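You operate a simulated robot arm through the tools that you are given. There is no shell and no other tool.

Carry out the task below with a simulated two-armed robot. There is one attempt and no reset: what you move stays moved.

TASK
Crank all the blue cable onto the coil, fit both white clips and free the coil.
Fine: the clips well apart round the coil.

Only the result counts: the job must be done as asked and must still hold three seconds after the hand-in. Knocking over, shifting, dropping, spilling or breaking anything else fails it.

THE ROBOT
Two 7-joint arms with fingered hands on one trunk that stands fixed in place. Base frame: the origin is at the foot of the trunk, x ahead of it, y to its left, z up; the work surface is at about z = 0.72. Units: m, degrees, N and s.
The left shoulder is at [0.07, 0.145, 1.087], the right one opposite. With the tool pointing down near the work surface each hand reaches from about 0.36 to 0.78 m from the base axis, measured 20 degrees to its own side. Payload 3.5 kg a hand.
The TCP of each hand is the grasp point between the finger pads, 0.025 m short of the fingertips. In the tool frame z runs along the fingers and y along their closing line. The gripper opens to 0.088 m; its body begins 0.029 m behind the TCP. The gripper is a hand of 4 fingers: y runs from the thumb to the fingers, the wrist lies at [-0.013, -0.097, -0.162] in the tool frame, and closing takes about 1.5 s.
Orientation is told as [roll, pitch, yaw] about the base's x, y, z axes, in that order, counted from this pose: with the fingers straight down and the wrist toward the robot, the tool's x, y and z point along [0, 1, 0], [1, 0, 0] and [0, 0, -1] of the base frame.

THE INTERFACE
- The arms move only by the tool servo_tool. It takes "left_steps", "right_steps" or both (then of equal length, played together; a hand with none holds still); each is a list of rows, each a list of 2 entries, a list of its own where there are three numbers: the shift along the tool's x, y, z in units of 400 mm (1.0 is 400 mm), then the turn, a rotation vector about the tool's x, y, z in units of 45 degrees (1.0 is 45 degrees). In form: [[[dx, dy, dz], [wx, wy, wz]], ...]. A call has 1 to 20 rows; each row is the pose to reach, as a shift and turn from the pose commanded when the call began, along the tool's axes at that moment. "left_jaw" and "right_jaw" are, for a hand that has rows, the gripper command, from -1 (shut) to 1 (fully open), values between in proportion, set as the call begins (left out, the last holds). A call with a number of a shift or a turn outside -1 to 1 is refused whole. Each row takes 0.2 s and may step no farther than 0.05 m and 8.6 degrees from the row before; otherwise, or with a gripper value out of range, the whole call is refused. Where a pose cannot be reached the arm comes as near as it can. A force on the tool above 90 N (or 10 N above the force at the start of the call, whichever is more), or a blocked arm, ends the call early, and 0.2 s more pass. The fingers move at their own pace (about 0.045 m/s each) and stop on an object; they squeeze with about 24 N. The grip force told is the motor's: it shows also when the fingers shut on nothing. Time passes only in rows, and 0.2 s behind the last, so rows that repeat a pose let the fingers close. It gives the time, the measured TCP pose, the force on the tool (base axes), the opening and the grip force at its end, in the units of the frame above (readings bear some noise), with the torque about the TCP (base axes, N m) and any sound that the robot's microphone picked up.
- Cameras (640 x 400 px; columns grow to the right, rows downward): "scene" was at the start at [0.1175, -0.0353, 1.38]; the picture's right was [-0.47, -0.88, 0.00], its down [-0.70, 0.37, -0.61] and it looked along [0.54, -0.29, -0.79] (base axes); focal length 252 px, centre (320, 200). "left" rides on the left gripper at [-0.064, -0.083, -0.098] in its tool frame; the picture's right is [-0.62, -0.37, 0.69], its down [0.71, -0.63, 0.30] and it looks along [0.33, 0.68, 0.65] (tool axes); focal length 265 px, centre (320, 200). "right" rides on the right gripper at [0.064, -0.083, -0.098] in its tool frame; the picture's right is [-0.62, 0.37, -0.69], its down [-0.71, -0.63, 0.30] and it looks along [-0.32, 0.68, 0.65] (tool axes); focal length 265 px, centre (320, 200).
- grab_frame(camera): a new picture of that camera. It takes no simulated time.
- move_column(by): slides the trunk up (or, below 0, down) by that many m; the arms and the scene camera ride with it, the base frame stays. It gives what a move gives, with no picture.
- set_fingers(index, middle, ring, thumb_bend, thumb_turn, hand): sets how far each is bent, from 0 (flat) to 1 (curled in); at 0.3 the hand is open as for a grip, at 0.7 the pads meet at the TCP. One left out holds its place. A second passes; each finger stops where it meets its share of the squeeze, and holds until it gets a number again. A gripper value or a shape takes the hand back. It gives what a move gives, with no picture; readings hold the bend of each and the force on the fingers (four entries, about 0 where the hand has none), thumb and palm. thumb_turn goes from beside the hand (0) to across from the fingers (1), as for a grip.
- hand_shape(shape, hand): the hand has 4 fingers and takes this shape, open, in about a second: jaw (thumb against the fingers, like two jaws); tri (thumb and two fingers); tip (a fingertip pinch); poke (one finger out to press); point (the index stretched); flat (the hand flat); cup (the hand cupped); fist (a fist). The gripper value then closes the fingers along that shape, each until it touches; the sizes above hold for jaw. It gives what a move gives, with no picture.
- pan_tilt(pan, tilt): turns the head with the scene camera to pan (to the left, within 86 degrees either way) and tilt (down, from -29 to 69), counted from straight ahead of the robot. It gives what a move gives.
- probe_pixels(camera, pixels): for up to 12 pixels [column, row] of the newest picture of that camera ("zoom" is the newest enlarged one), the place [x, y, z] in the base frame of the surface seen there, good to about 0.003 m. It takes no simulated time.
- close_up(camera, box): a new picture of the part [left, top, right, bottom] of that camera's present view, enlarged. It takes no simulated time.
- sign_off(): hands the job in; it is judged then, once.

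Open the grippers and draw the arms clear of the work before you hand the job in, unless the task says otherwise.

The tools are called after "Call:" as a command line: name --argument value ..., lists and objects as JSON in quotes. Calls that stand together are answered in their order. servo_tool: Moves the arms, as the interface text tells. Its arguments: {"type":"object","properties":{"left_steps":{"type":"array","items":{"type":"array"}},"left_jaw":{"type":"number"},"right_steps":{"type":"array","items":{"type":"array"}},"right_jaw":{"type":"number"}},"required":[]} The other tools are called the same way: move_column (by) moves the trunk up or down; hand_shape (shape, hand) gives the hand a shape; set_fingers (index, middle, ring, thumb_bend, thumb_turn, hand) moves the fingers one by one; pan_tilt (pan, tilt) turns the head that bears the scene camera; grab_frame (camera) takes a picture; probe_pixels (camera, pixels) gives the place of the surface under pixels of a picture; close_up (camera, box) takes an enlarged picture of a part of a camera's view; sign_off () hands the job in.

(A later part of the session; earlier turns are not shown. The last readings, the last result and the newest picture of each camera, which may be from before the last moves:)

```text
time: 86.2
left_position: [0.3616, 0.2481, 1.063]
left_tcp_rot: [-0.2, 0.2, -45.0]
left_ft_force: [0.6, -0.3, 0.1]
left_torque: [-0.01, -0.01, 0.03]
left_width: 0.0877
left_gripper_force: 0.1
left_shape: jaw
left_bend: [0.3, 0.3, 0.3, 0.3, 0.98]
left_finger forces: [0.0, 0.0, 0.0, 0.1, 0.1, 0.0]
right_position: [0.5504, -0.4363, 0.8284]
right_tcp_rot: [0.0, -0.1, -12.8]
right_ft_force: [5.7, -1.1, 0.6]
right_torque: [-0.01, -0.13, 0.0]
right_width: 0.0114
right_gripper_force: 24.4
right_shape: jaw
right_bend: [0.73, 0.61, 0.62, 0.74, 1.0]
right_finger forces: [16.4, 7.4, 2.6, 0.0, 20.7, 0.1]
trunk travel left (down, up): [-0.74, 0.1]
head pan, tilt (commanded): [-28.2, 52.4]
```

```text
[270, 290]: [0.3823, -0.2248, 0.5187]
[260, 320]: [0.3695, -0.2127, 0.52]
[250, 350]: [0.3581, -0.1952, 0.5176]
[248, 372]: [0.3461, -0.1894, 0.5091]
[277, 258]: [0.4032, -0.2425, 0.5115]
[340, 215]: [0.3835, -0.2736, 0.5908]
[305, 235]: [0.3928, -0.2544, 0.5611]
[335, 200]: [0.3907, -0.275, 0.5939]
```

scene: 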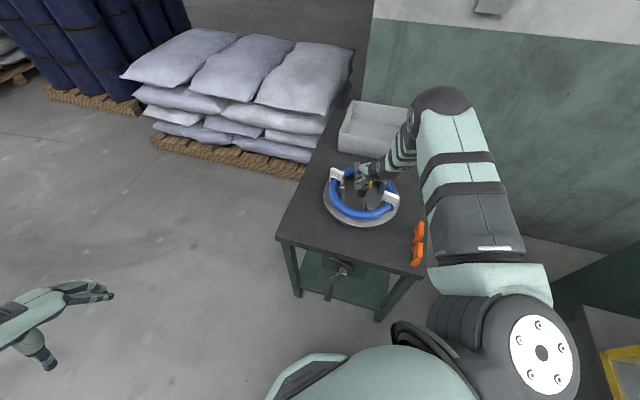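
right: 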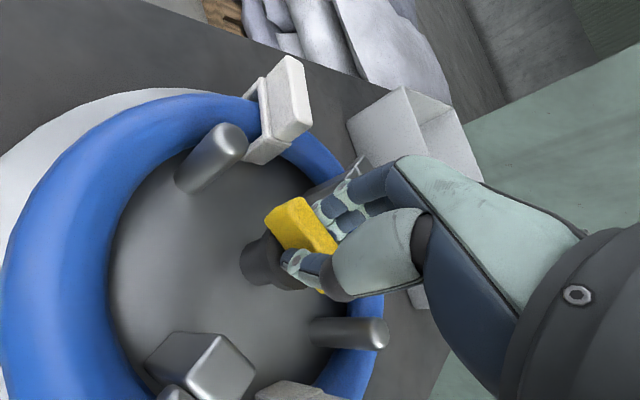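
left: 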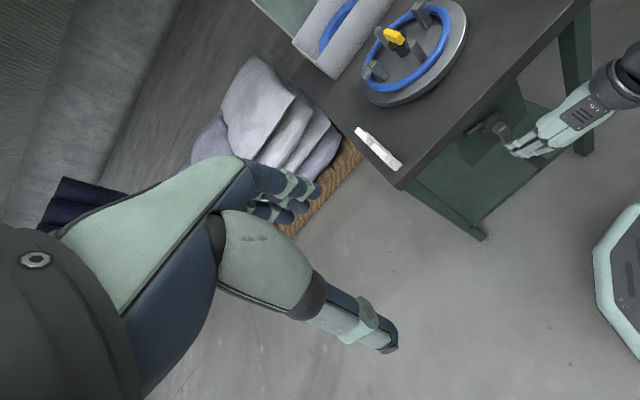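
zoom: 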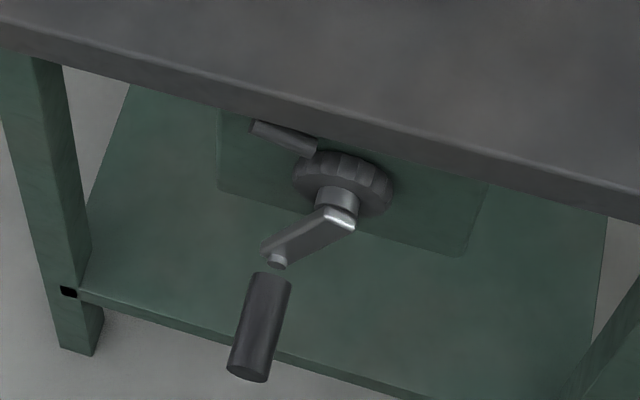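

The crank stands at about 24°, i.e. still inside one tooth (the pawl held at about 30.5° before). I turn the lever and former counter-clockwise 66° so that the crank passes that tooth and the pawl can then block the clockwise reaction.

Call:
servo_tool --right_steps '[[[0, 0, 0], [0, 0, -0.12]], [[0, 0, 0], [0, 0, -0.24]], [[0, 0, 0], [0, 0, -0.36]], [[0, 0, 0], [0, 0, -0.48]], [[0, 0, 0], [0, 0, -0.6]], [[0, 0, 0], [0, 0, -0.733]]]'

Call:
close_up --camera "scene" --box '[320, 125, 420, 215]'

Call:
servo_tool --right_steps '[[[0, 0, 0], [0, 0, -0.12]], [[0, 0, 0], [0, 0, -0.24]], [[0, 0, 0], [0, 0, -0.36]], [[0, 0, 0], [0, 0, -0.48]], [[0, 0, 0], [0, 0, -0.6]], [[0, 0, 0], [0, 0, -0.733]]]'

Call:
close_up --camera "scene" --box '[320, 125, 420, 215]'

Call:
close_up --camera "scene" --box '[300, 235, 380, 305]'

Call:
probe_pixels --camera "zoom" --pixels '[[270, 290], [260, 310], [250, 340], [245, 360], [277, 258], [340, 215], [305, 235], [240, 330]]'

```text
time: 87.5
left_position: [0.3612, 0.2482, 1.0638]
left_tcp_rot: [-0.1, 0.2, -45.1]
left_ft_force: [0.4, 0.0, 0.3]
left_torque: [-0.02, -0.01, -0.04]
left_width: 0.0878
left_gripper_force: 0.1
left_shape: jaw
left_bend: [0.3, 0.3, 0.3, 0.3, 0.98]
left_finger forces: [0.0, 0.0, 0.1, 0.1, 0.0, 0.0]
right_position: [0.5493, -0.4374, 0.8271]
right_tcp_rot: [-0.1, 0.0, 20.4]
right_ft_force: [3.8, -6.7, -0.2]
right_torque: [-0.08, -0.15, 0.02]
right_width: 0.0114
right_gripper_force: 24.6
right_shape: jaw
right_bend: [0.73, 0.62, 0.67, 0.75, 1.0]
right_finger forces: [16.9, 6.8, 3.8, 0.1, 22.6, 0.0]
trunk travel left (down, up): [-0.74, 0.1]
head pan, tilt (commanded): [-28.2, 52.4]
```

```text
4.44 times, centred on (370, 170) of scene
```

zoom: 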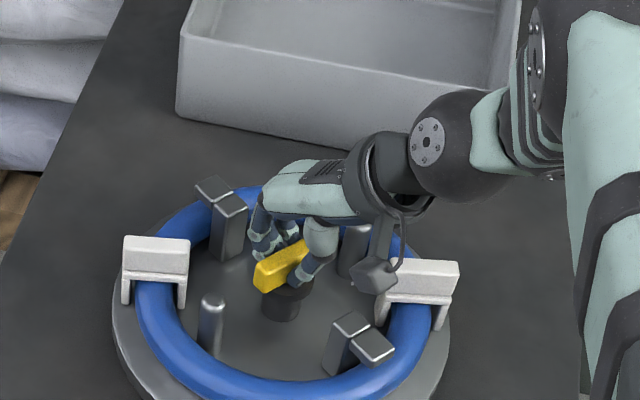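

```text
time: 89.0
left_position: [0.3622, 0.247, 1.0639]
left_tcp_rot: [-0.1, 0.2, -45.0]
left_ft_force: [0.3, 0.0, 0.4]
left_torque: [0.01, -0.01, 0.01]
left_width: 0.0877
left_gripper_force: 0.1
left_shape: jaw
left_bend: [0.3, 0.3, 0.3, 0.3, 0.98]
left_finger forces: [0.0, 0.1, 0.1, 0.0, 0.0, 0.0]
right_position: [0.5496, -0.4356, 0.8282]
right_tcp_rot: [-0.1, -0.1, 53.3]
right_ft_force: [4.4, -10.9, 5.6]
right_torque: [-0.19, -0.08, 0.01]
right_width: 0.0113
right_gripper_force: 24.1
right_shape: jaw
right_bend: [0.73, 0.64, 0.7, 0.75, 1.0]
right_finger forces: [15.5, 5.6, 3.0, 0.0, 26.0, 0.1]
trunk travel left (down, up): [-0.74, 0.1]
head pan, tilt (commanded): [-28.2, 52.4]
```

```text
4.44 times, centred on (370, 170) of scene
```

zoom: 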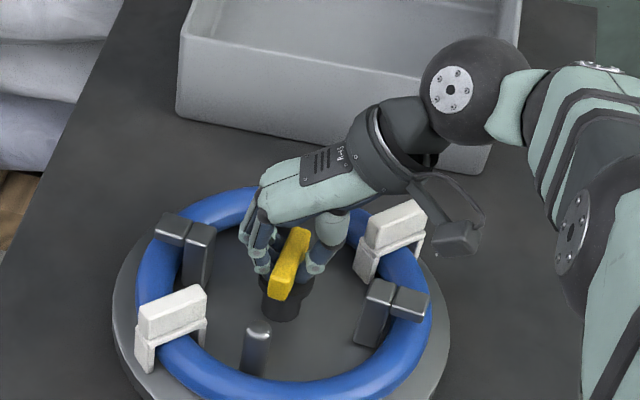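

```text
5.71 times, centred on (340, 270) of scene
```

zoom: 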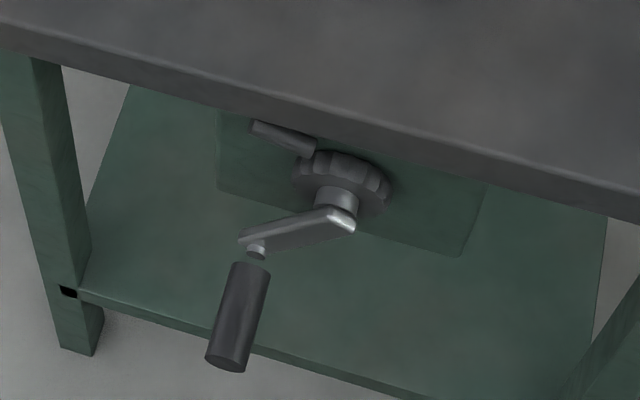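

```text
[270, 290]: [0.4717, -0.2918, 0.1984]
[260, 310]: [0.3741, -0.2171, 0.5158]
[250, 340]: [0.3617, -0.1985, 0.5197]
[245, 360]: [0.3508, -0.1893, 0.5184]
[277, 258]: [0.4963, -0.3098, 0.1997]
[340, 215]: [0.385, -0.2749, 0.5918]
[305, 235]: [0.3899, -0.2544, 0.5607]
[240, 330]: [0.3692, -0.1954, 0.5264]
```

The crank is now at about 34-36°, past the tooth. I turn the lever clockwise again and watch whether the pawl stops the former.

Call:
servo_tool --right_steps '[[[0, 0, 0], [0, 0, 0.12]], [[0, 0, 0], [0, 0, 0.24]], [[0, 0, 0], [0, 0, 0.36]], [[0, 0, 0], [0, 0, 0.48]], [[0, 0, 0], [0, 0, 0.6]], [[0, 0, 0], [0, 0, 0.733]]]'

Call:
close_up --camera "scene" --box '[320, 125, 420, 215]'

Call:
close_up --camera "scene" --box '[300, 235, 380, 305]'

```text
time: 90.3
left_position: [0.3604, 0.2478, 1.0637]
left_tcp_rot: [-0.1, 0.2, -44.9]
left_ft_force: [0.4, -0.4, 0.2]
left_torque: [0.03, -0.01, 0.0]
left_width: 0.0879
left_gripper_force: 0.0
left_shape: jaw
left_bend: [0.3, 0.3, 0.3, 0.3, 0.98]
left_finger forces: [0.1, 0.0, 0.0, 0.0, 0.0, 0.1]
right_position: [0.5507, -0.4356, 0.8267]
right_tcp_rot: [-0.2, -0.2, 20.2]
right_ft_force: [3.3, -6.6, 1.2]
right_torque: [-0.1, -0.03, 0.0]
right_width: 0.0113
right_gripper_force: 24.0
right_shape: jaw
right_bend: [0.73, 0.63, 0.67, 0.75, 1.0]
right_finger forces: [15.7, 6.1, 3.3, 0.1, 22.0, 0.1]
trunk travel left (down, up): [-0.74, 0.1]
head pan, tilt (commanded): [-28.2, 52.4]
```

```text
4.44 times, centred on (370, 170) of scene
```

zoom: 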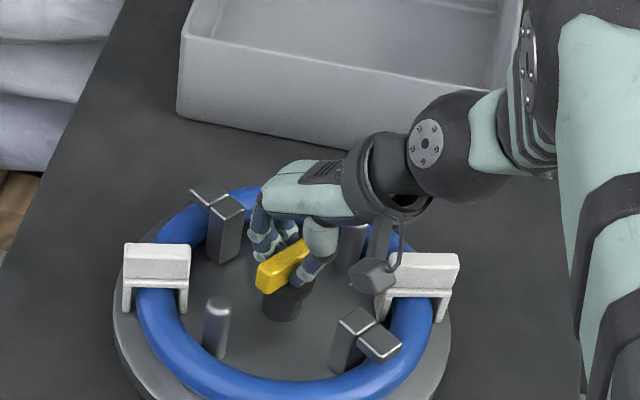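

```text
5.71 times, centred on (340, 270) of scene
```

zoom: 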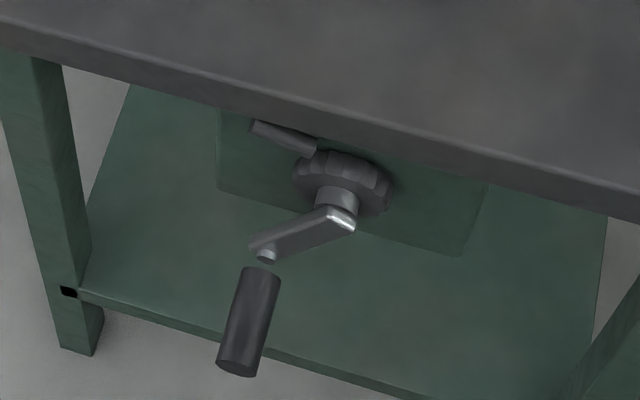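

The former followed back almost all the way, crank at about 28°. I continue clockwise in smaller steps, checking the torque.

Call:
servo_tool --right_steps '[[[0, 0, 0], [0, 0, 0.1]], [[0, 0, 0], [0, 0, 0.2]], [[0, 0, 0], [0, 0, 0.3]], [[0, 0, 0], [0, 0, 0.4]], [[0, 0, 0], [0, 0, 0.5]], [[0, 0, 0], [0, 0, 0.5]]]'

Call:
close_up --camera "scene" --box '[320, 125, 420, 215]'

Call:
close_up --camera "scene" --box '[300, 235, 380, 305]'

```text
time: 91.8
left_position: [0.3607, 0.2487, 1.0623]
left_tcp_rot: [-0.1, 0.3, -45.0]
left_ft_force: [-0.7, -0.7, -0.1]
left_torque: [0.02, 0.01, -0.01]
left_width: 0.0877
left_gripper_force: 0.0
left_shape: jaw
left_bend: [0.3, 0.3, 0.3, 0.3, 0.98]
left_finger forces: [0.1, 0.0, 0.1, 0.0, 0.0, 0.0]
right_position: [0.5491, -0.4359, 0.8289]
right_tcp_rot: [0.0, 0.0, -2.2]
right_ft_force: [5.9, -1.5, 4.1]
right_torque: [0.01, -0.18, 0.01]
right_width: 0.0113
right_gripper_force: 24.2
right_shape: jaw
right_bend: [0.73, 0.62, 0.66, 0.75, 1.0]
right_finger forces: [17.3, 7.0, 3.2, 0.0, 21.1, 0.0]
trunk travel left (down, up): [-0.74, 0.1]
head pan, tilt (commanded): [-28.2, 52.4]
```

```text
4.44 times, centred on (370, 170) of scene
```

zoom: 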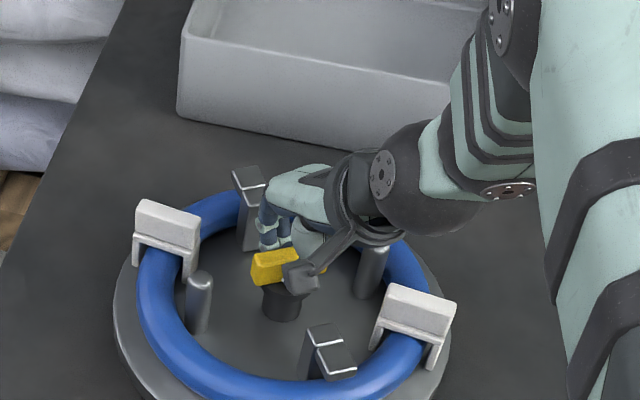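

```text
5.71 times, centred on (340, 270) of scene
```

zoom: 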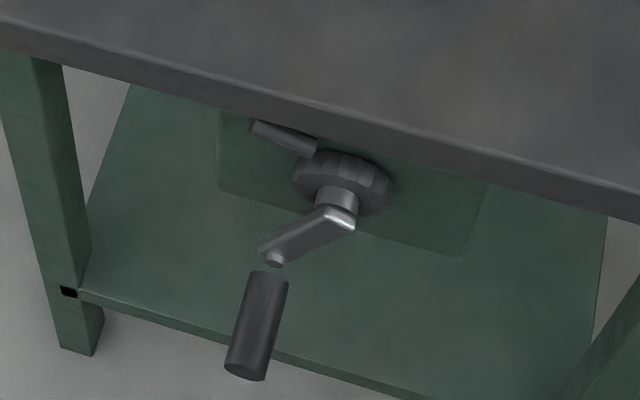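

Not held yet; reviewing the earlier test, the pawl bit at about 34°, which I had not quite passed. I turn counter-clockwise further, to yaw about 73, so the crank goes past 36°.

Call:
servo_tool --right_steps '[[[0, 0, 0], [0, 0, -0.14]], [[0, 0, 0], [0, 0, -0.28]], [[0, 0, 0], [0, 0, -0.42]], [[0, 0, 0], [0, 0, -0.56]], [[0, 0, 0], [0, 0, -0.7]], [[0, 0, 0], [0, 0, -0.833]]]'

Call:
servo_tool --right_steps '[[[0, 0, 0], [0, 0, -0.14]], [[0, 0, 0], [0, 0, -0.28]], [[0, 0, 0], [0, 0, -0.42]], [[0, 0, 0], [0, 0, -0.56]], [[0, 0, 0], [0, 0, -0.7]], [[0, 0, 0], [0, 0, -0.833]], [[0, 0, 0], [0, 0, -0.833]]]'

Call:
close_up --camera "scene" --box '[320, 125, 420, 215]'

Call:
close_up --camera "scene" --box '[300, 235, 380, 305]'

Call:
probe_pixels --camera "zoom" --pixels '[[230, 320], [225, 340], [240, 300], [215, 355], [225, 362], [240, 320], [255, 245], [300, 230]]'

```text
time: 93.2
left_position: [0.3598, 0.2467, 1.0645]
left_tcp_rot: [0.0, 0.1, -45.0]
left_ft_force: [-1.0, -0.4, -0.8]
left_torque: [0.03, -0.03, -0.02]
left_width: 0.0876
left_gripper_force: 0.1
left_shape: jaw
left_bend: [0.3, 0.3, 0.3, 0.3, 0.98]
left_finger forces: [0.0, 0.0, 0.0, 0.0, 0.0, 0.0]
right_position: [0.5502, -0.4366, 0.8284]
right_tcp_rot: [-0.1, -0.1, 35.3]
right_ft_force: [5.4, -8.5, 5.0]
right_torque: [-0.12, -0.13, -0.02]
right_width: 0.0114
right_gripper_force: 23.8
right_shape: jaw
right_bend: [0.73, 0.63, 0.68, 0.75, 1.0]
right_finger forces: [18.4, 6.5, 3.8, 0.1, 24.0, 0.0]
trunk travel left (down, up): [-0.74, 0.1]
head pan, tilt (commanded): [-28.2, 52.4]
```

```text
time: 94.8
left_position: [0.3603, 0.247, 1.0648]
left_tcp_rot: [0.0, 0.3, -45.0]
left_ft_force: [-0.1, 0.1, -0.2]
left_torque: [0.0, -0.02, -0.03]
left_width: 0.0874
left_gripper_force: 0.0
left_shape: jaw
left_bend: [0.3, 0.3, 0.3, 0.3, 0.98]
left_finger forces: [0.0, 0.0, 0.1, 0.0, 0.0, 0.0]
right_position: [0.5493, -0.4369, 0.8286]
right_tcp_rot: [-0.2, -0.2, 72.6]
right_ft_force: [5.4, -10.3, 3.1]
right_torque: [-0.19, -0.08, -0.02]
right_width: 0.0113
right_gripper_force: 24.1
right_shape: jaw
right_bend: [0.73, 0.64, 0.7, 0.74, 1.0]
right_finger forces: [14.6, 5.0, 1.6, 0.0, 25.8, 0.0]
trunk travel left (down, up): [-0.74, 0.1]
head pan, tilt (commanded): [-28.2, 52.4]
```

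```text
4.44 times, centred on (370, 170) of scene
```

zoom: 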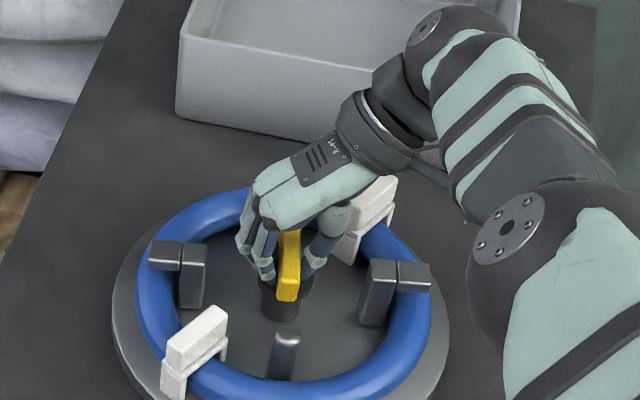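

```text
5.71 times, centred on (340, 270) of scene
```

zoom: 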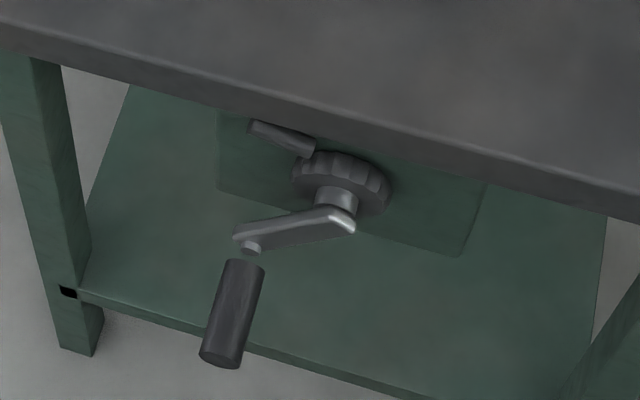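

```text
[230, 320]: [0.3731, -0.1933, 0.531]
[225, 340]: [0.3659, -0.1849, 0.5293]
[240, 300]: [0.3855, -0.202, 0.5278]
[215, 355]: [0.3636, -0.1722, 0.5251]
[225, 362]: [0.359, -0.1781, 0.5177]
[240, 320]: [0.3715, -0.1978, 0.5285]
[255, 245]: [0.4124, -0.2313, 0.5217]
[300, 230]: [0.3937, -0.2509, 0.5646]
```

The crank now stands at about 38°. I turn the lever clockwise again and watch whether the former stops this time.

Call:
servo_tool --right_steps '[[[0, 0, 0], [0, 0, 0.14]], [[0, 0, 0], [0, 0, 0.28]], [[0, 0, 0], [0, 0, 0.42]], [[0, 0, 0], [0, 0, 0.56]], [[0, 0, 0], [0, 0, 0.7]], [[0, 0, 0], [0, 0, 0.833]], [[0, 0, 0], [0, 0, 0.833]]]'

Call:
close_up --camera "scene" --box '[320, 125, 420, 215]'

Call:
close_up --camera "scene" --box '[300, 235, 380, 305]'

Call:
probe_pixels --camera "zoom" --pixels '[[230, 320], [225, 340], [240, 300], [235, 362], [245, 340], [250, 320], [255, 245], [300, 230]]'

```text
time: 96.3
left_position: [0.3612, 0.2487, 1.064]
left_tcp_rot: [-0.1, 0.2, -45.0]
left_ft_force: [0.1, 0.9, 1.1]
left_torque: [-0.01, 0.02, -0.02]
left_width: 0.0877
left_gripper_force: 0.0
left_shape: jaw
left_bend: [0.3, 0.3, 0.3, 0.3, 0.98]
left_finger forces: [0.0, 0.0, 0.1, 0.0, 0.0, 0.0]
right_position: [0.5496, -0.4355, 0.8287]
right_tcp_rot: [-0.1, -0.1, 35.1]
right_ft_force: [5.1, -5.7, -0.1]
right_torque: [-0.1, -0.1, 0.0]
right_width: 0.0116
right_gripper_force: 24.1
right_shape: jaw
right_bend: [0.73, 0.63, 0.69, 0.75, 1.0]
right_finger forces: [15.9, 5.9, 3.0, 0.0, 22.2, 0.0]
trunk travel left (down, up): [-0.74, 0.1]
head pan, tilt (commanded): [-28.2, 52.4]
```

```text
4.44 times, centred on (370, 170) of scene
```

zoom: 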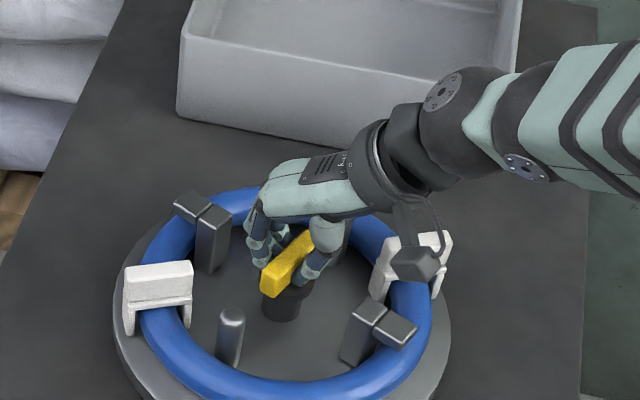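

```text
5.71 times, centred on (340, 270) of scene
```

zoom: 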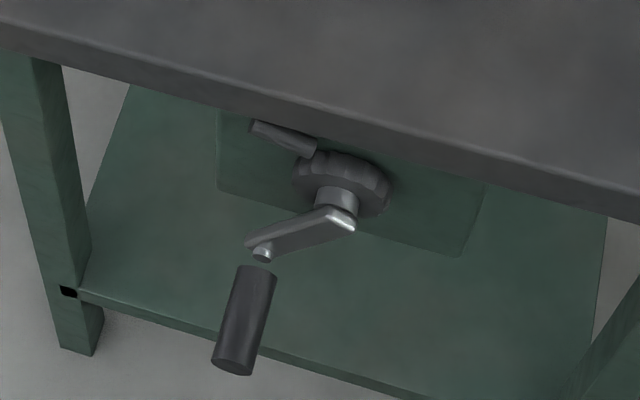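

```text
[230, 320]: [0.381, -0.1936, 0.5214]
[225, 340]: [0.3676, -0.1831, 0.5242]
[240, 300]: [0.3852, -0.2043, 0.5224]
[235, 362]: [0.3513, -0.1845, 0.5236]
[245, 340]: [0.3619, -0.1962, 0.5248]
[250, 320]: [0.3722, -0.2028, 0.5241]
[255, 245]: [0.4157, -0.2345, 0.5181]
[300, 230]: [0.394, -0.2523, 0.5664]
```

The former follows the lever both ways, so the crank must be held while the lever is turned. First a mild test whether the lever lifts instead: I pull up 6 mm and read the force.

Call:
servo_tool --right_steps '[[[0, 0, -0.004], [0, 0, 0]], [[0, 0, -0.008], [0, 0, 0]], [[0, 0, -0.012], [0, 0, 0]], [[0, 0, -0.015], [0, 0, 0]]]'

Call:
close_up --camera "scene" --box '[320, 125, 420, 215]'

```text
time: 97.3
left_position: [0.3634, 0.2463, 1.0635]
left_tcp_rot: [-0.1, 0.4, -45.0]
left_ft_force: [-0.1, -0.5, 0.4]
left_torque: [-0.01, -0.01, 0.05]
left_width: 0.0874
left_gripper_force: 0.1
left_shape: jaw
left_bend: [0.3, 0.3, 0.3, 0.3, 0.98]
left_finger forces: [0.1, 0.0, 0.0, 0.1, 0.0, 0.0]
right_position: [0.5504, -0.4359, 0.83]
right_tcp_rot: [0.4, 0.3, 35.2]
right_ft_force: [2.9, 0.1, -21.0]
right_torque: [-0.05, -0.03, 0.03]
right_width: 0.0104
right_gripper_force: 23.9
right_shape: jaw
right_bend: [0.72, 0.63, 0.69, 0.74, 1.0]
right_finger forces: [14.0, 4.9, 2.6, 0.0, 19.3, 0.0]
trunk travel left (down, up): [-0.74, 0.1]
head pan, tilt (commanded): [-28.2, 52.4]
```

```text
4.44 times, centred on (370, 170) of scene
```

zoom: 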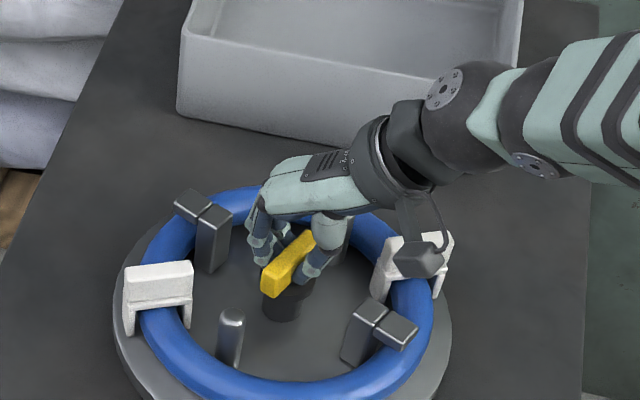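

It does not lift (21 N, no motion), so it must be turned with the crank held. I relax, open the fingers and rise clear of the lever.

Call:
servo_tool --right_steps '[[[0, 0, 0.008], [0, 0, 0]], [[0, 0, 0.015], [0, 0, 0]], [[0, 0, 0.015], [0, 0, 0]]]'

Call:
servo_tool --right_steps '[[[0, 0, 0], [0, 0, 0]], [[0, 0, 0], [0, 0, 0]], [[0, 0, 0], [0, 0, 0]], [[0, 0, 0], [0, 0, 0]], [[0, 0, 0], [0, 0, 0]], [[0, 0, 0], [0, 0, 0]]]' --right_jaw 0.1

Call:
servo_tool --right_steps '[[[0, 0, -0.05], [0, 0, 0]], [[0, 0, -0.12], [0, 0, 0]], [[0, 0, -0.22], [0, 0, 0]], [[0, 0, -0.33], [0, 0, 0]], [[0, 0, -0.44], [0, 0, 0]], [[0, 0, -0.5], [0, 0, 0]]]'

Call:
grab_frame --camera "scene"

Call:
close_up --camera "scene" --box '[320, 135, 420, 225]'

```text
time: 98.2
left_position: [0.3619, 0.2478, 1.0642]
left_tcp_rot: [-0.1, 0.2, -45.0]
left_ft_force: [0.4, -0.3, 0.0]
left_torque: [-0.02, 0.03, 0.03]
left_width: 0.0878
left_gripper_force: 0.1
left_shape: jaw
left_bend: [0.3, 0.3, 0.3, 0.3, 0.98]
left_finger forces: [0.0, 0.0, 0.0, 0.1, 0.1, 0.1]
right_position: [0.5506, -0.4372, 0.8287]
right_tcp_rot: [0.0, -0.2, 35.1]
right_ft_force: [-2.1, -2.0, -6.9]
right_torque: [-0.09, 0.07, 0.0]
right_width: 0.0105
right_gripper_force: 24.4
right_shape: jaw
right_bend: [0.73, 0.63, 0.69, 0.74, 1.0]
right_finger forces: [13.4, 4.3, 2.0, 0.0, 22.2, 0.0]
trunk travel left (down, up): [-0.74, 0.1]
head pan, tilt (commanded): [-28.2, 52.4]
```

```text
time: 99.5
left_position: [0.3596, 0.2477, 1.0641]
left_tcp_rot: [-0.2, 0.2, -45.0]
left_ft_force: [-0.2, -0.6, -0.1]
left_torque: [0.0, 0.0, 0.02]
left_width: 0.0877
left_gripper_force: 0.0
left_shape: jaw
left_bend: [0.3, 0.3, 0.3, 0.3, 0.98]
left_finger forces: [0.0, 0.0, 0.0, 0.0, 0.0, 0.0]
right_position: [0.5485, -0.4356, 0.8295]
right_tcp_rot: [-0.1, 0.1, 35.2]
right_ft_force: [0.5, 0.6, -0.9]
right_torque: [-0.01, 0.01, 0.03]
right_width: 0.0481
right_gripper_force: 0.1
right_shape: jaw
right_bend: [0.74, 0.43, 0.39, 0.67, 1.0]
right_finger forces: [0.1, 0.0, 0.1, 0.0, 0.0, 0.1]
trunk travel left (down, up): [-0.74, 0.1]
head pan, tilt (commanded): [-28.2, 52.4]
```

```text
time: 101.0
left_position: [0.3603, 0.2486, 1.0631]
left_tcp_rot: [-0.1, 0.0, -45.0]
left_ft_force: [0.4, 0.3, 0.4]
left_torque: [0.0, 0.0, 0.01]
left_width: 0.0877
left_gripper_force: 0.1
left_shape: jaw
left_bend: [0.3, 0.3, 0.3, 0.3, 0.98]
left_finger forces: [0.0, 0.1, 0.0, 0.1, 0.1, 0.0]
right_position: [0.5483, -0.4341, 1.0283]
right_tcp_rot: [0.0, 0.0, 35.2]
right_ft_force: [0.1, -0.5, 0.1]
right_torque: [-0.01, 0.02, -0.01]
right_width: 0.0477
right_gripper_force: 0.1
right_shape: jaw
right_bend: [0.74, 0.43, 0.39, 0.67, 1.0]
right_finger forces: [0.0, 0.0, 0.0, 0.0, 0.0, 0.1]
trunk travel left (down, up): [-0.74, 0.1]
head pan, tilt (commanded): [-28.2, 52.4]
```

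```text
taken
```

scene: 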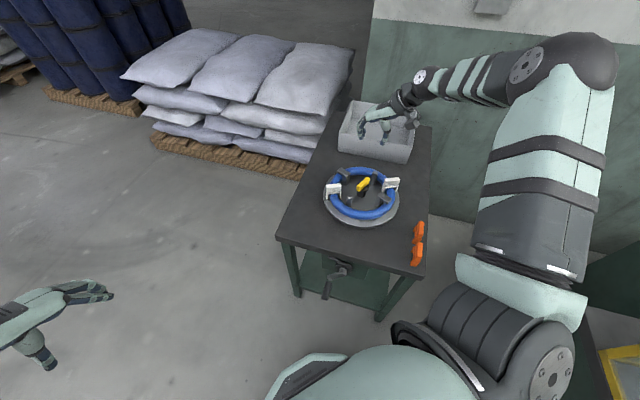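

```text
4.44 times, centred on (370, 180) of scene
```

zoom: 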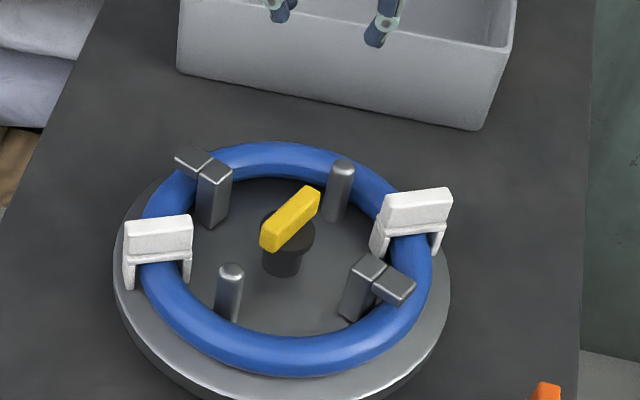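

The former and clips are undisturbed. I lower the trunk by 0.10 m so that the left hand can reach down to the crank handle.

Call:
move_column --by -0.1

```text
time: 102.3
left_position: [0.3612, 0.2494, 0.9643]
left_tcp_rot: [-0.2, 0.2, -45.0]
left_ft_force: [0.2, -0.8, -0.3]
left_torque: [0.02, 0.0, 0.0]
left_width: 0.0877
left_gripper_force: 0.0
left_shape: jaw
left_bend: [0.3, 0.3, 0.3, 0.3, 0.98]
left_finger forces: [0.1, 0.0, 0.1, 0.1, 0.0, 0.0]
right_position: [0.5484, -0.4331, 0.929]
right_tcp_rot: [-0.2, 0.0, 35.3]
right_ft_force: [-0.2, 0.3, 0.2]
right_torque: [0.04, 0.01, -0.01]
right_width: 0.048
right_gripper_force: 0.1
right_shape: jaw
right_bend: [0.74, 0.43, 0.39, 0.67, 1.0]
right_finger forces: [0.0, 0.1, 0.0, 0.0, 0.1, 0.0]
trunk travel left (down, up): [-0.64, 0.2]
head pan, tilt (commanded): [-28.2, 52.4]
```

Now I turn the left hand in place toward yaw -135, so that its wrist lies on the left side when it takes the crank handle.

Call:
servo_tool --left_steps '[[[0, 0, 0], [0, 0, 0.167]], [[0, 0, 0], [0, 0, 0.333]], [[0, 0, 0], [0, 0, 0.5]], [[0, 0, 0], [0, 0, 0.667]], [[0, 0, 0], [0, 0, 0.833]], [[0, 0, 0], [0, 0, 1.0]]]'

Call:
servo_tool --left_steps '[[[0, 0, 0], [0, 0, 0.167]], [[0, 0, 0], [0, 0, 0.333]], [[0, 0, 0], [0, 0, 0.5]], [[0, 0, 0], [0, 0, 0.667]], [[0, 0, 0], [0, 0, 0.833]], [[0, 0, 0], [0, 0, 1.0]]]'

Call:
grab_frame --camera "scene"

```text
time: 103.7
left_position: [0.3612, 0.2477, 0.9636]
left_tcp_rot: [-0.2, 0.0, -90.1]
left_ft_force: [0.2, 0.6, 0.7]
left_torque: [0.01, -0.01, -0.01]
left_width: 0.0876
left_gripper_force: 0.1
left_shape: jaw
left_bend: [0.3, 0.3, 0.3, 0.3, 0.98]
left_finger forces: [0.0, 0.1, 0.0, 0.1, 0.1, 0.0]
right_position: [0.55, -0.4333, 0.9276]
right_tcp_rot: [0.0, 0.0, 35.2]
right_ft_force: [0.1, -0.4, -1.2]
right_torque: [0.01, -0.01, -0.01]
right_width: 0.0481
right_gripper_force: 0.1
right_shape: jaw
right_bend: [0.74, 0.43, 0.39, 0.67, 1.0]
right_finger forces: [0.0, 0.0, 0.0, 0.0, 0.1, 0.0]
trunk travel left (down, up): [-0.64, 0.2]
head pan, tilt (commanded): [-28.2, 52.4]
```

```text
time: 105.1
left_position: [0.3598, 0.2469, 0.9639]
left_tcp_rot: [-0.2, -0.2, -135.1]
left_ft_force: [-0.1, -0.3, 0.0]
left_torque: [0.03, 0.0, 0.01]
left_width: 0.0875
left_gripper_force: 0.0
left_shape: jaw
left_bend: [0.3, 0.3, 0.3, 0.3, 0.98]
left_finger forces: [0.1, 0.0, 0.0, 0.1, 0.0, 0.0]
right_position: [0.549, -0.4343, 0.9278]
right_tcp_rot: [0.0, -0.1, 35.2]
right_ft_force: [0.6, -0.6, -0.2]
right_torque: [-0.01, 0.01, 0.05]
right_width: 0.0478
right_gripper_force: 0.1
right_shape: jaw
right_bend: [0.74, 0.43, 0.39, 0.67, 1.0]
right_finger forces: [0.0, 0.0, 0.0, 0.0, 0.0, 0.1]
trunk travel left (down, up): [-0.64, 0.2]
head pan, tilt (commanded): [-28.2, 52.4]
```

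```text
taken
```

scene: 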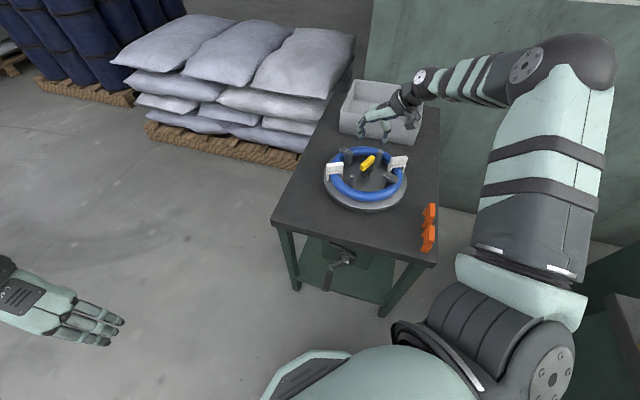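

Left hand at yaw -135. I bring it down in front of the table to about (0.31,-0.05,0.80), tilting the fingers 40° toward the table.

Call:
servo_tool --left_steps '[[[0.0546, 0.0767, 0.0512], [0, 0.111, 0]], [[0.1091, 0.1533, 0.1025], [0, 0.222, 0]], [[0.1637, 0.23, 0.1537], [0, 0.333, 0]], [[0.2183, 0.3067, 0.205], [0, 0.444, 0]], [[0.2729, 0.3834, 0.2562], [0, 0.556, 0]], [[0.3274, 0.46, 0.3075], [0, 0.667, 0]], [[0.382, 0.5367, 0.3587], [0, 0.778, 0]], [[0.4366, 0.6134, 0.41], [0, 0.889, 0]]]'

Call:
grab_frame --camera "scene"

Call:
grab_frame --camera "left"

```text
time: 106.9
left_position: [0.3094, -0.0496, 0.8017]
left_tcp_rot: [39.9, -0.2, -134.9]
left_ft_force: [0.3, 0.8, -0.1]
left_torque: [0.0, -0.02, -0.03]
left_width: 0.0878
left_gripper_force: 0.1
left_shape: jaw
left_bend: [0.3, 0.3, 0.3, 0.3, 0.98]
left_finger forces: [0.0, 0.1, 0.0, 0.1, 0.0, 0.0]
right_position: [0.5485, -0.4346, 0.9282]
right_tcp_rot: [-0.1, 0.1, 35.1]
right_ft_force: [0.5, -0.2, 0.5]
right_torque: [0.05, 0.01, 0.03]
right_width: 0.0479
right_gripper_force: 0.2
right_shape: jaw
right_bend: [0.74, 0.43, 0.39, 0.67, 1.0]
right_finger forces: [0.0, 0.0, 0.0, 0.1, 0.1, 0.0]
trunk travel left (down, up): [-0.64, 0.2]
head pan, tilt (commanded): [-28.2, 52.4]
```

```text
taken
```

scene: 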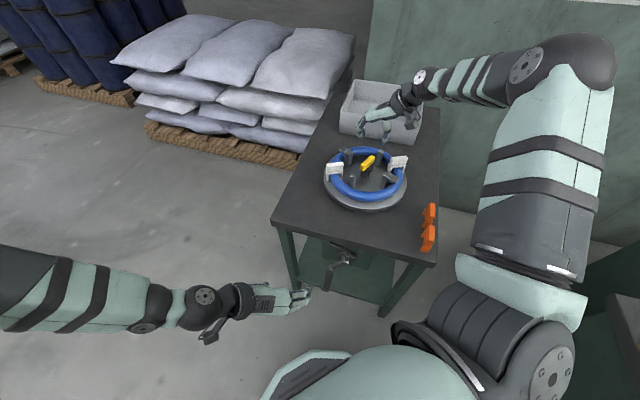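

```text
taken
```

left: 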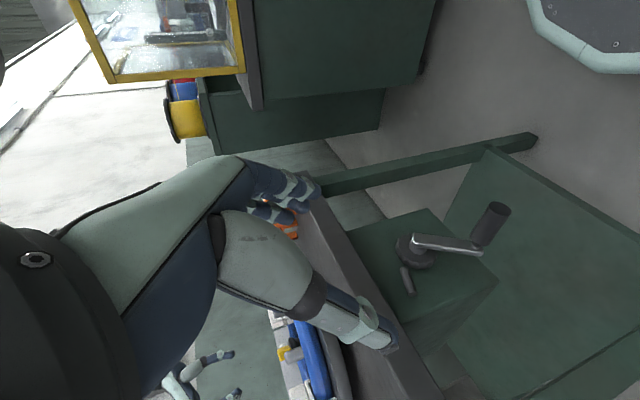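

The left arm reaches in nicely and its camera sees the crank: hub at (410,250), handle at (490,225). I probe the handle for the grasp.

Call:
close_up --camera "left" --box '[390, 180, 530, 300]'

Call:
probe_pixels --camera "zoom" --pixels '[[470, 110], [450, 150], [430, 180], [490, 100], [480, 120], [400, 215], [250, 190], [110, 235], [95, 235], [410, 235], [440, 160], [470, 140]]'

```text
3.33 times, centred on (460, 240) of left
```

zoom: 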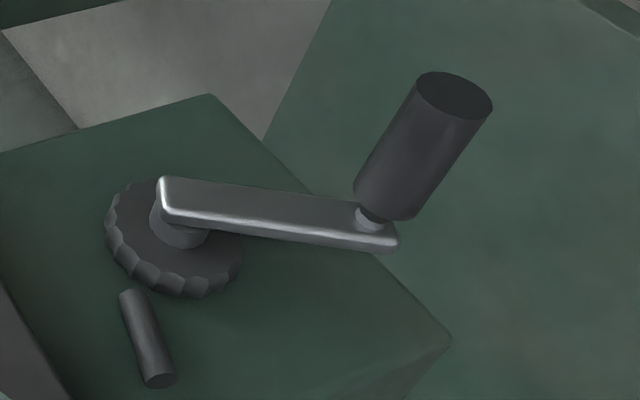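

```text
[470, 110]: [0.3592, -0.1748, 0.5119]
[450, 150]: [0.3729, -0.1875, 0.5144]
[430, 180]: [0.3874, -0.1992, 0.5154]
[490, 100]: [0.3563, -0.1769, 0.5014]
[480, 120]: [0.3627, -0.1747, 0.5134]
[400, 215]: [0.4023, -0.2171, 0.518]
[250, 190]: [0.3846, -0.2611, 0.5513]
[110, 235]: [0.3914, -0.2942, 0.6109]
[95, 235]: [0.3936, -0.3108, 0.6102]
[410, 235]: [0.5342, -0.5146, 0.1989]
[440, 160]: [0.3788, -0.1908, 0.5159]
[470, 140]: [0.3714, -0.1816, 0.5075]
```

The handle's axis is near u=-0.122, z=0.511. I bring the open left hand to a pre-grasp 0.11 m short of it along the fingers.

Call:
servo_tool --left_steps '[[[-0.0314, 0.0257, 0.0861], [0, 0, 0]], [[-0.0628, 0.0514, 0.1722], [0, 0, 0]], [[-0.0943, 0.0771, 0.2582], [0, 0, 0]], [[-0.1257, 0.1029, 0.3443], [0, 0, 0]], [[-0.1571, 0.1286, 0.4304], [0, 0, 0]], [[-0.1885, 0.1543, 0.5165], [0, 0, 0]], [[-0.1885, 0.1543, 0.5165], [0, 0, 0]]]'

Call:
grab_frame --camera "left"

Call:
close_up --camera "scene" --box '[270, 220, 390, 310]'

```text
time: 108.5
left_position: [0.3205, -0.1405, 0.595]
left_tcp_rot: [40.0, 0.0, -135.0]
left_ft_force: [-0.1, -0.9, 0.2]
left_torque: [0.0, 0.03, 0.03]
left_width: 0.0878
left_gripper_force: 0.1
left_shape: jaw
left_bend: [0.3, 0.3, 0.3, 0.3, 0.98]
left_finger forces: [0.0, 0.0, 0.1, 0.0, 0.1, 0.0]
right_position: [0.5487, -0.4337, 0.9287]
right_tcp_rot: [-0.1, 0.0, 35.2]
right_ft_force: [-0.6, 0.1, 0.4]
right_torque: [-0.01, -0.03, 0.02]
right_width: 0.0478
right_gripper_force: 0.0
right_shape: jaw
right_bend: [0.74, 0.43, 0.39, 0.67, 1.0]
right_finger forces: [0.0, 0.0, 0.0, 0.0, 0.1, 0.0]
trunk travel left (down, up): [-0.64, 0.2]
head pan, tilt (commanded): [-28.2, 52.4]
```

```text
taken
```

left: 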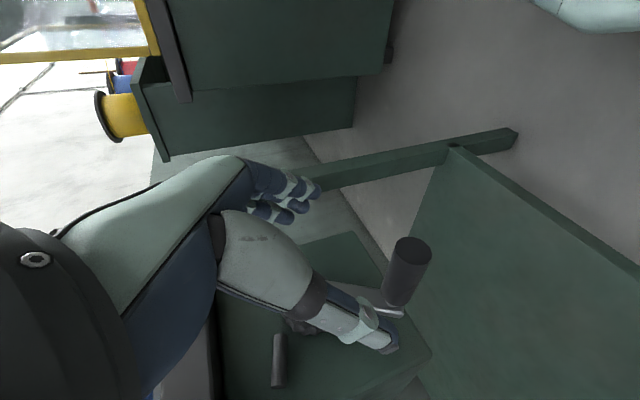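

```text
4.44 times, centred on (330, 265) of scene
```

zoom: 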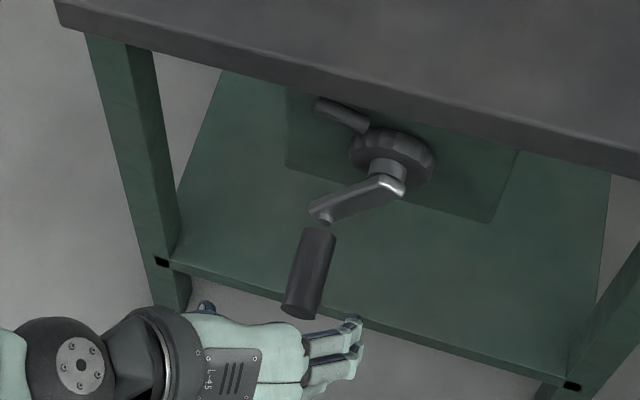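

The handle projects at (404,275), next to the predicted grasp point (409,269). I advance the last 0.109 m along the fingers and close the left hand on the handle.

Call:
servo_tool --left_steps '[[[0, 0.0125, 0.05], [0, 0, 0]], [[-0.001, 0.0125, 0.1], [0, 0, 0]], [[-0.002, 0.0125, 0.15], [0, 0, 0]], [[-0.003, 0.0125, 0.2], [0, 0, 0]], [[-0.003, 0.0125, 0.245], [0, 0, 0]], [[-0.003, 0.0125, 0.272], [0, 0, 0]], [[-0.003, 0.0125, 0.272], [0, 0, 0]]]'

Call:
grab_frame --camera "left"

Call:
close_up --camera "scene" --box '[270, 220, 390, 310]'

```text
time: 110.3
left_position: [0.4035, -0.1557, 0.5239]
left_tcp_rot: [41.7, 2.3, -132.9]
left_ft_force: [-28.1, -19.3, 41.1]
left_torque: [-0.92, 1.56, -0.18]
left_width: 0.0879
left_gripper_force: 0.1
left_shape: jaw
left_bend: [0.14, 0.27, 0.24, 0.3, 0.98]
left_finger forces: [52.0, 4.6, 5.2, 0.0, 0.0, 0.0]
left hand out of reach, approached as far as the arm can: row 6, 7
right_position: [0.5435, -0.4348, 0.9319]
right_tcp_rot: [-0.2, -0.3, 35.2]
right_ft_force: [-0.2, 0.8, 0.1]
right_torque: [0.06, 0.02, -0.03]
right_width: 0.048
right_gripper_force: 0.0
right_shape: jaw
right_bend: [0.74, 0.43, 0.39, 0.67, 1.0]
right_finger forces: [0.0, 0.0, 0.0, 0.1, 0.1, 0.0]
trunk travel left (down, up): [-0.64, 0.2]
head pan, tilt (commanded): [-28.2, 52.4]
stopped in row 7 (left hand): the arm was blocked; the commanded pose is now the measured one
```

```text
taken
```

left: 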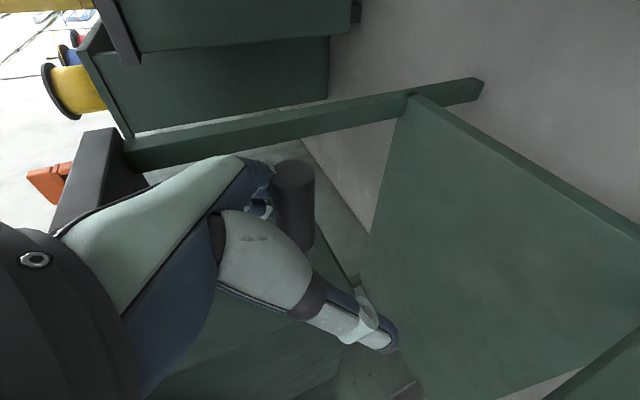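

```text
4.44 times, centred on (330, 265) of scene
```

zoom: 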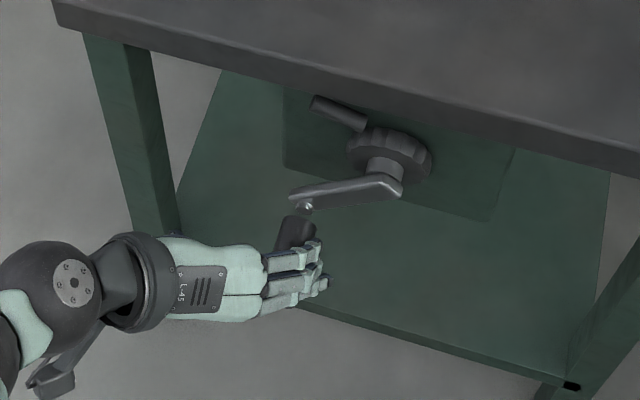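

The index met something (52 N) — probably the crank arm — and the hand was pushed left, turning the crank on a little. I back straight off along the fingers and re-examine.

Call:
servo_tool --left_steps '[[[0, 0, -0.02], [0, 0, 0]], [[0, 0, -0.06], [0, 0, 0]], [[0, 0, -0.11], [0, 0, 0]], [[0, 0, -0.17], [0, 0, 0]], [[0, 0, -0.23], [0, 0, 0]], [[0, 0, -0.3], [0, 0, 0]]]'

Call:
grab_frame --camera "left"

Call:
close_up --camera "scene" --box '[270, 140, 430, 300]'

```text
time: 111.7
left_position: [0.3442, -0.1044, 0.6089]
left_tcp_rot: [41.1, 2.8, -132.4]
left_ft_force: [0.1, 0.6, -0.4]
left_torque: [0.04, 0.03, 0.01]
left_width: 0.0879
left_gripper_force: 0.1
left_shape: jaw
left_bend: [0.3, 0.3, 0.3, 0.3, 0.98]
left_finger forces: [0.1, 0.0, 0.0, 0.0, 0.0, 0.0]
right_position: [0.5481, -0.4331, 0.9278]
right_tcp_rot: [-0.1, 0.0, 35.4]
right_ft_force: [-0.8, -0.2, 0.3]
right_torque: [-0.02, -0.01, 0.02]
right_width: 0.048
right_gripper_force: 0.1
right_shape: jaw
right_bend: [0.74, 0.43, 0.39, 0.67, 1.0]
right_finger forces: [0.1, 0.0, 0.1, 0.1, 0.0, 0.0]
trunk travel left (down, up): [-0.64, 0.2]
head pan, tilt (commanded): [-28.2, 52.4]
```

```text
taken
```

left: 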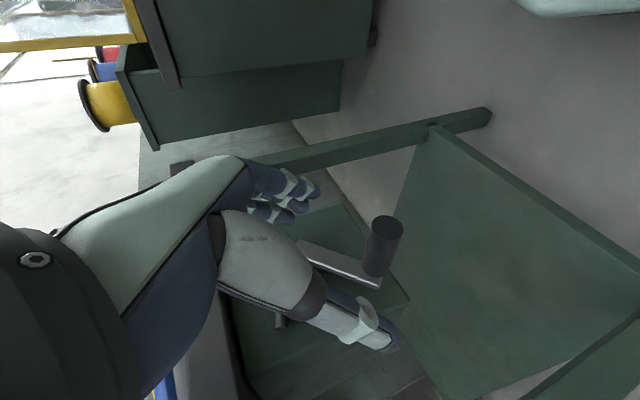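

```text
2.50 times, centred on (350, 220) of scene
```

zoom: 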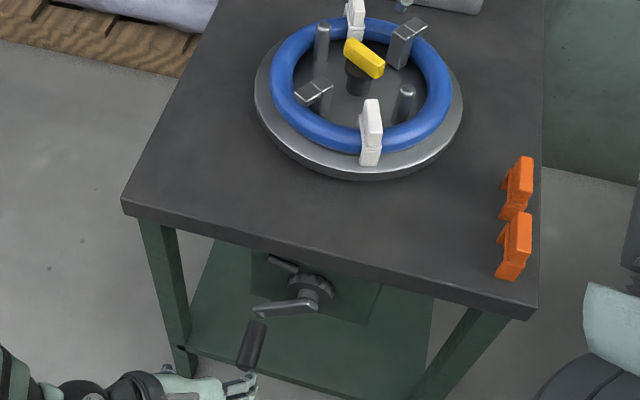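

The crank went on to about 52° and the former turned with it; clips are still in place. I measure lever and posts now to see whether the lever has already shifted relative to the former.

Call:
close_up --camera "scene" --box '[320, 135, 410, 205]'

Call:
probe_pixels --camera "zoom" --pixels '[[215, 95], [410, 245], [150, 265], [190, 255], [440, 120], [400, 115], [285, 140], [360, 190], [270, 150], [345, 205], [315, 165], [325, 330]]'

```text
5.71 times, centred on (365, 170) of scene
```

zoom: 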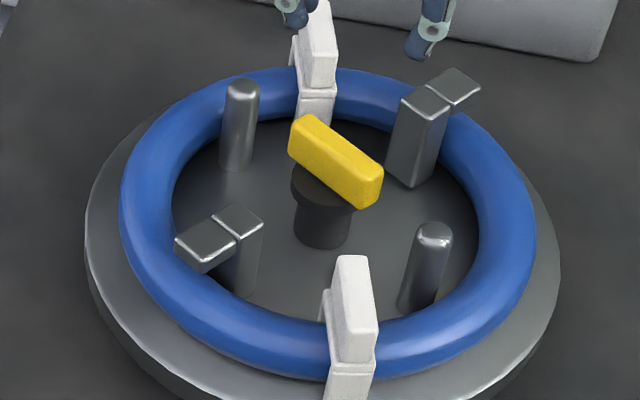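

```text
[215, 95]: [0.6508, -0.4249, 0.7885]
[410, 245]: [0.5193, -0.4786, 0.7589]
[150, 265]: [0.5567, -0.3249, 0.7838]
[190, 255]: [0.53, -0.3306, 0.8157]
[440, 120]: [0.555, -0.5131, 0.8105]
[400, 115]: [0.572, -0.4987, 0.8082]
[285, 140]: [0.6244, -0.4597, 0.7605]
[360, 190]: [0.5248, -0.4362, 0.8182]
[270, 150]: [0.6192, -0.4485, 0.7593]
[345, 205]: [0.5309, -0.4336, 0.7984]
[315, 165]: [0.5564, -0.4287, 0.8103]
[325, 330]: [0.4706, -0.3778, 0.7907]
```

I probe the exact post tops and the lever's top corners.

Call:
probe_pixels --camera "zoom" --pixels '[[242, 86], [433, 232], [238, 216], [205, 240], [426, 100], [456, 82], [310, 122], [376, 170], [297, 132], [362, 183], [337, 152], [352, 265]]'

```text
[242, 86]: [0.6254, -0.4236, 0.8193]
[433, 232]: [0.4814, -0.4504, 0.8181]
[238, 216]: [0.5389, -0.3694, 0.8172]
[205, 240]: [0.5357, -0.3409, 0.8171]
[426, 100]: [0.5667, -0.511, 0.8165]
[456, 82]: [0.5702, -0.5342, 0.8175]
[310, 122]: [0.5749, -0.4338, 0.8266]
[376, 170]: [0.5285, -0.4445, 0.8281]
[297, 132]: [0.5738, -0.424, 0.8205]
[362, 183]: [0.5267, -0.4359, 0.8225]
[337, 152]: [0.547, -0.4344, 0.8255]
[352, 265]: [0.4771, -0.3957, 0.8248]
```

Round posts lie at 10.5°, lever at about 13°, so it has not really moved relative to the former. I locate the crank handle again through the left camera for a better grip.

Call:
close_up --camera "left" --box '[290, 190, 430, 310]'

Call:
probe_pixels --camera "zoom" --pixels '[[405, 120], [440, 100], [390, 150], [380, 180], [370, 220], [350, 240], [420, 150], [400, 200], [200, 190], [150, 170], [270, 225], [410, 105]]'

Call:
close_up --camera "scene" --box '[300, 235, 400, 315]'

Call:
probe_pixels --camera "zoom" --pixels '[[160, 200], [150, 230], [140, 250], [165, 180], [140, 265], [180, 150], [230, 130], [270, 140], [290, 100], [155, 215], [145, 240], [300, 120]]'

```text
3.33 times, centred on (360, 250) of left
```

zoom: 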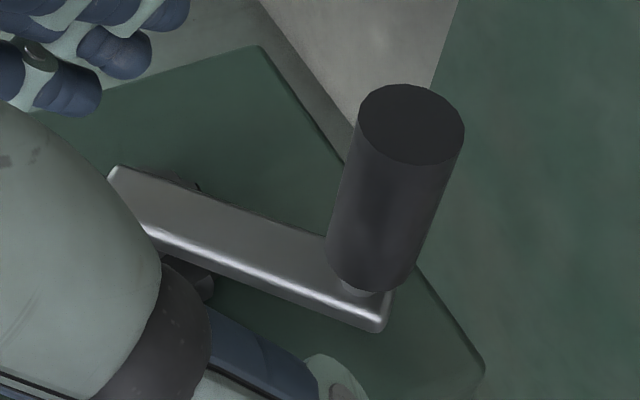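

```text
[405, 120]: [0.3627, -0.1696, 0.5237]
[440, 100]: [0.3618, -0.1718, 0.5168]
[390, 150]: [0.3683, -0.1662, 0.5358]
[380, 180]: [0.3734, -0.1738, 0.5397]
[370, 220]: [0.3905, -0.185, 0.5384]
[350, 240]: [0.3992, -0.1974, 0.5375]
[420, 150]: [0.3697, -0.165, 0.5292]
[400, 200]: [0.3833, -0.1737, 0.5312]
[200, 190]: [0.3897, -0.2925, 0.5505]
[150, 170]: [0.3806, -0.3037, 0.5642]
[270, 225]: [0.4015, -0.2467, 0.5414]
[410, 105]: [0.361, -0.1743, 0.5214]
```

```text
5.00 times, centred on (350, 275) of scene
```

zoom: 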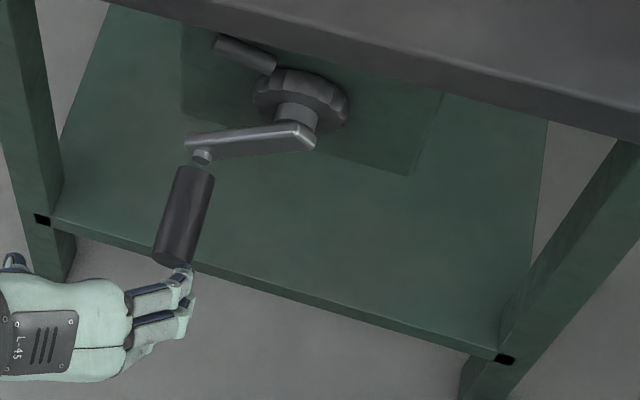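

```text
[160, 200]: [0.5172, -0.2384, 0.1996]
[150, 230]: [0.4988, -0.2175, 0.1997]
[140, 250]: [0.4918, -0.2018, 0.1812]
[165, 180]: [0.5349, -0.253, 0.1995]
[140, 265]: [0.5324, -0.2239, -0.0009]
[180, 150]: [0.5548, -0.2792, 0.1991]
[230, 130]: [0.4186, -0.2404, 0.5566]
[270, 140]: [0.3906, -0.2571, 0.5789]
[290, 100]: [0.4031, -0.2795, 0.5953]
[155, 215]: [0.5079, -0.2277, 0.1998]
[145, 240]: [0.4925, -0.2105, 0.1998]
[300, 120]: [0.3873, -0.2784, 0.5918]
```

The handle end is at u=-0.1345, z=0.5215 (crank at 43.5°). I lower the trunk another 0.05 m to give the left arm more margin (the right hand stays well above the lever).

Call:
move_column --by -0.05

```text
time: 112.6
left_position: [0.3454, -0.1041, 0.5601]
left_tcp_rot: [41.0, 2.7, -132.3]
left_ft_force: [0.1, -0.3, -0.5]
left_torque: [-0.03, 0.02, -0.02]
left_width: 0.088
left_gripper_force: 0.1
left_shape: jaw
left_bend: [0.3, 0.3, 0.3, 0.3, 0.98]
left_finger forces: [0.1, 0.0, 0.0, 0.1, 0.1, 0.0]
right_position: [0.549, -0.4326, 0.8792]
right_tcp_rot: [-0.1, 0.0, 35.3]
right_ft_force: [-0.6, 0.3, 0.8]
right_torque: [0.04, 0.01, 0.01]
right_width: 0.0481
right_gripper_force: 0.2
right_shape: jaw
right_bend: [0.74, 0.43, 0.39, 0.67, 1.0]
right_finger forces: [0.0, 0.0, 0.0, 0.1, 0.0, 0.0]
trunk travel left (down, up): [-0.59, 0.25]
head pan, tilt (commanded): [-28.2, 52.4]
```

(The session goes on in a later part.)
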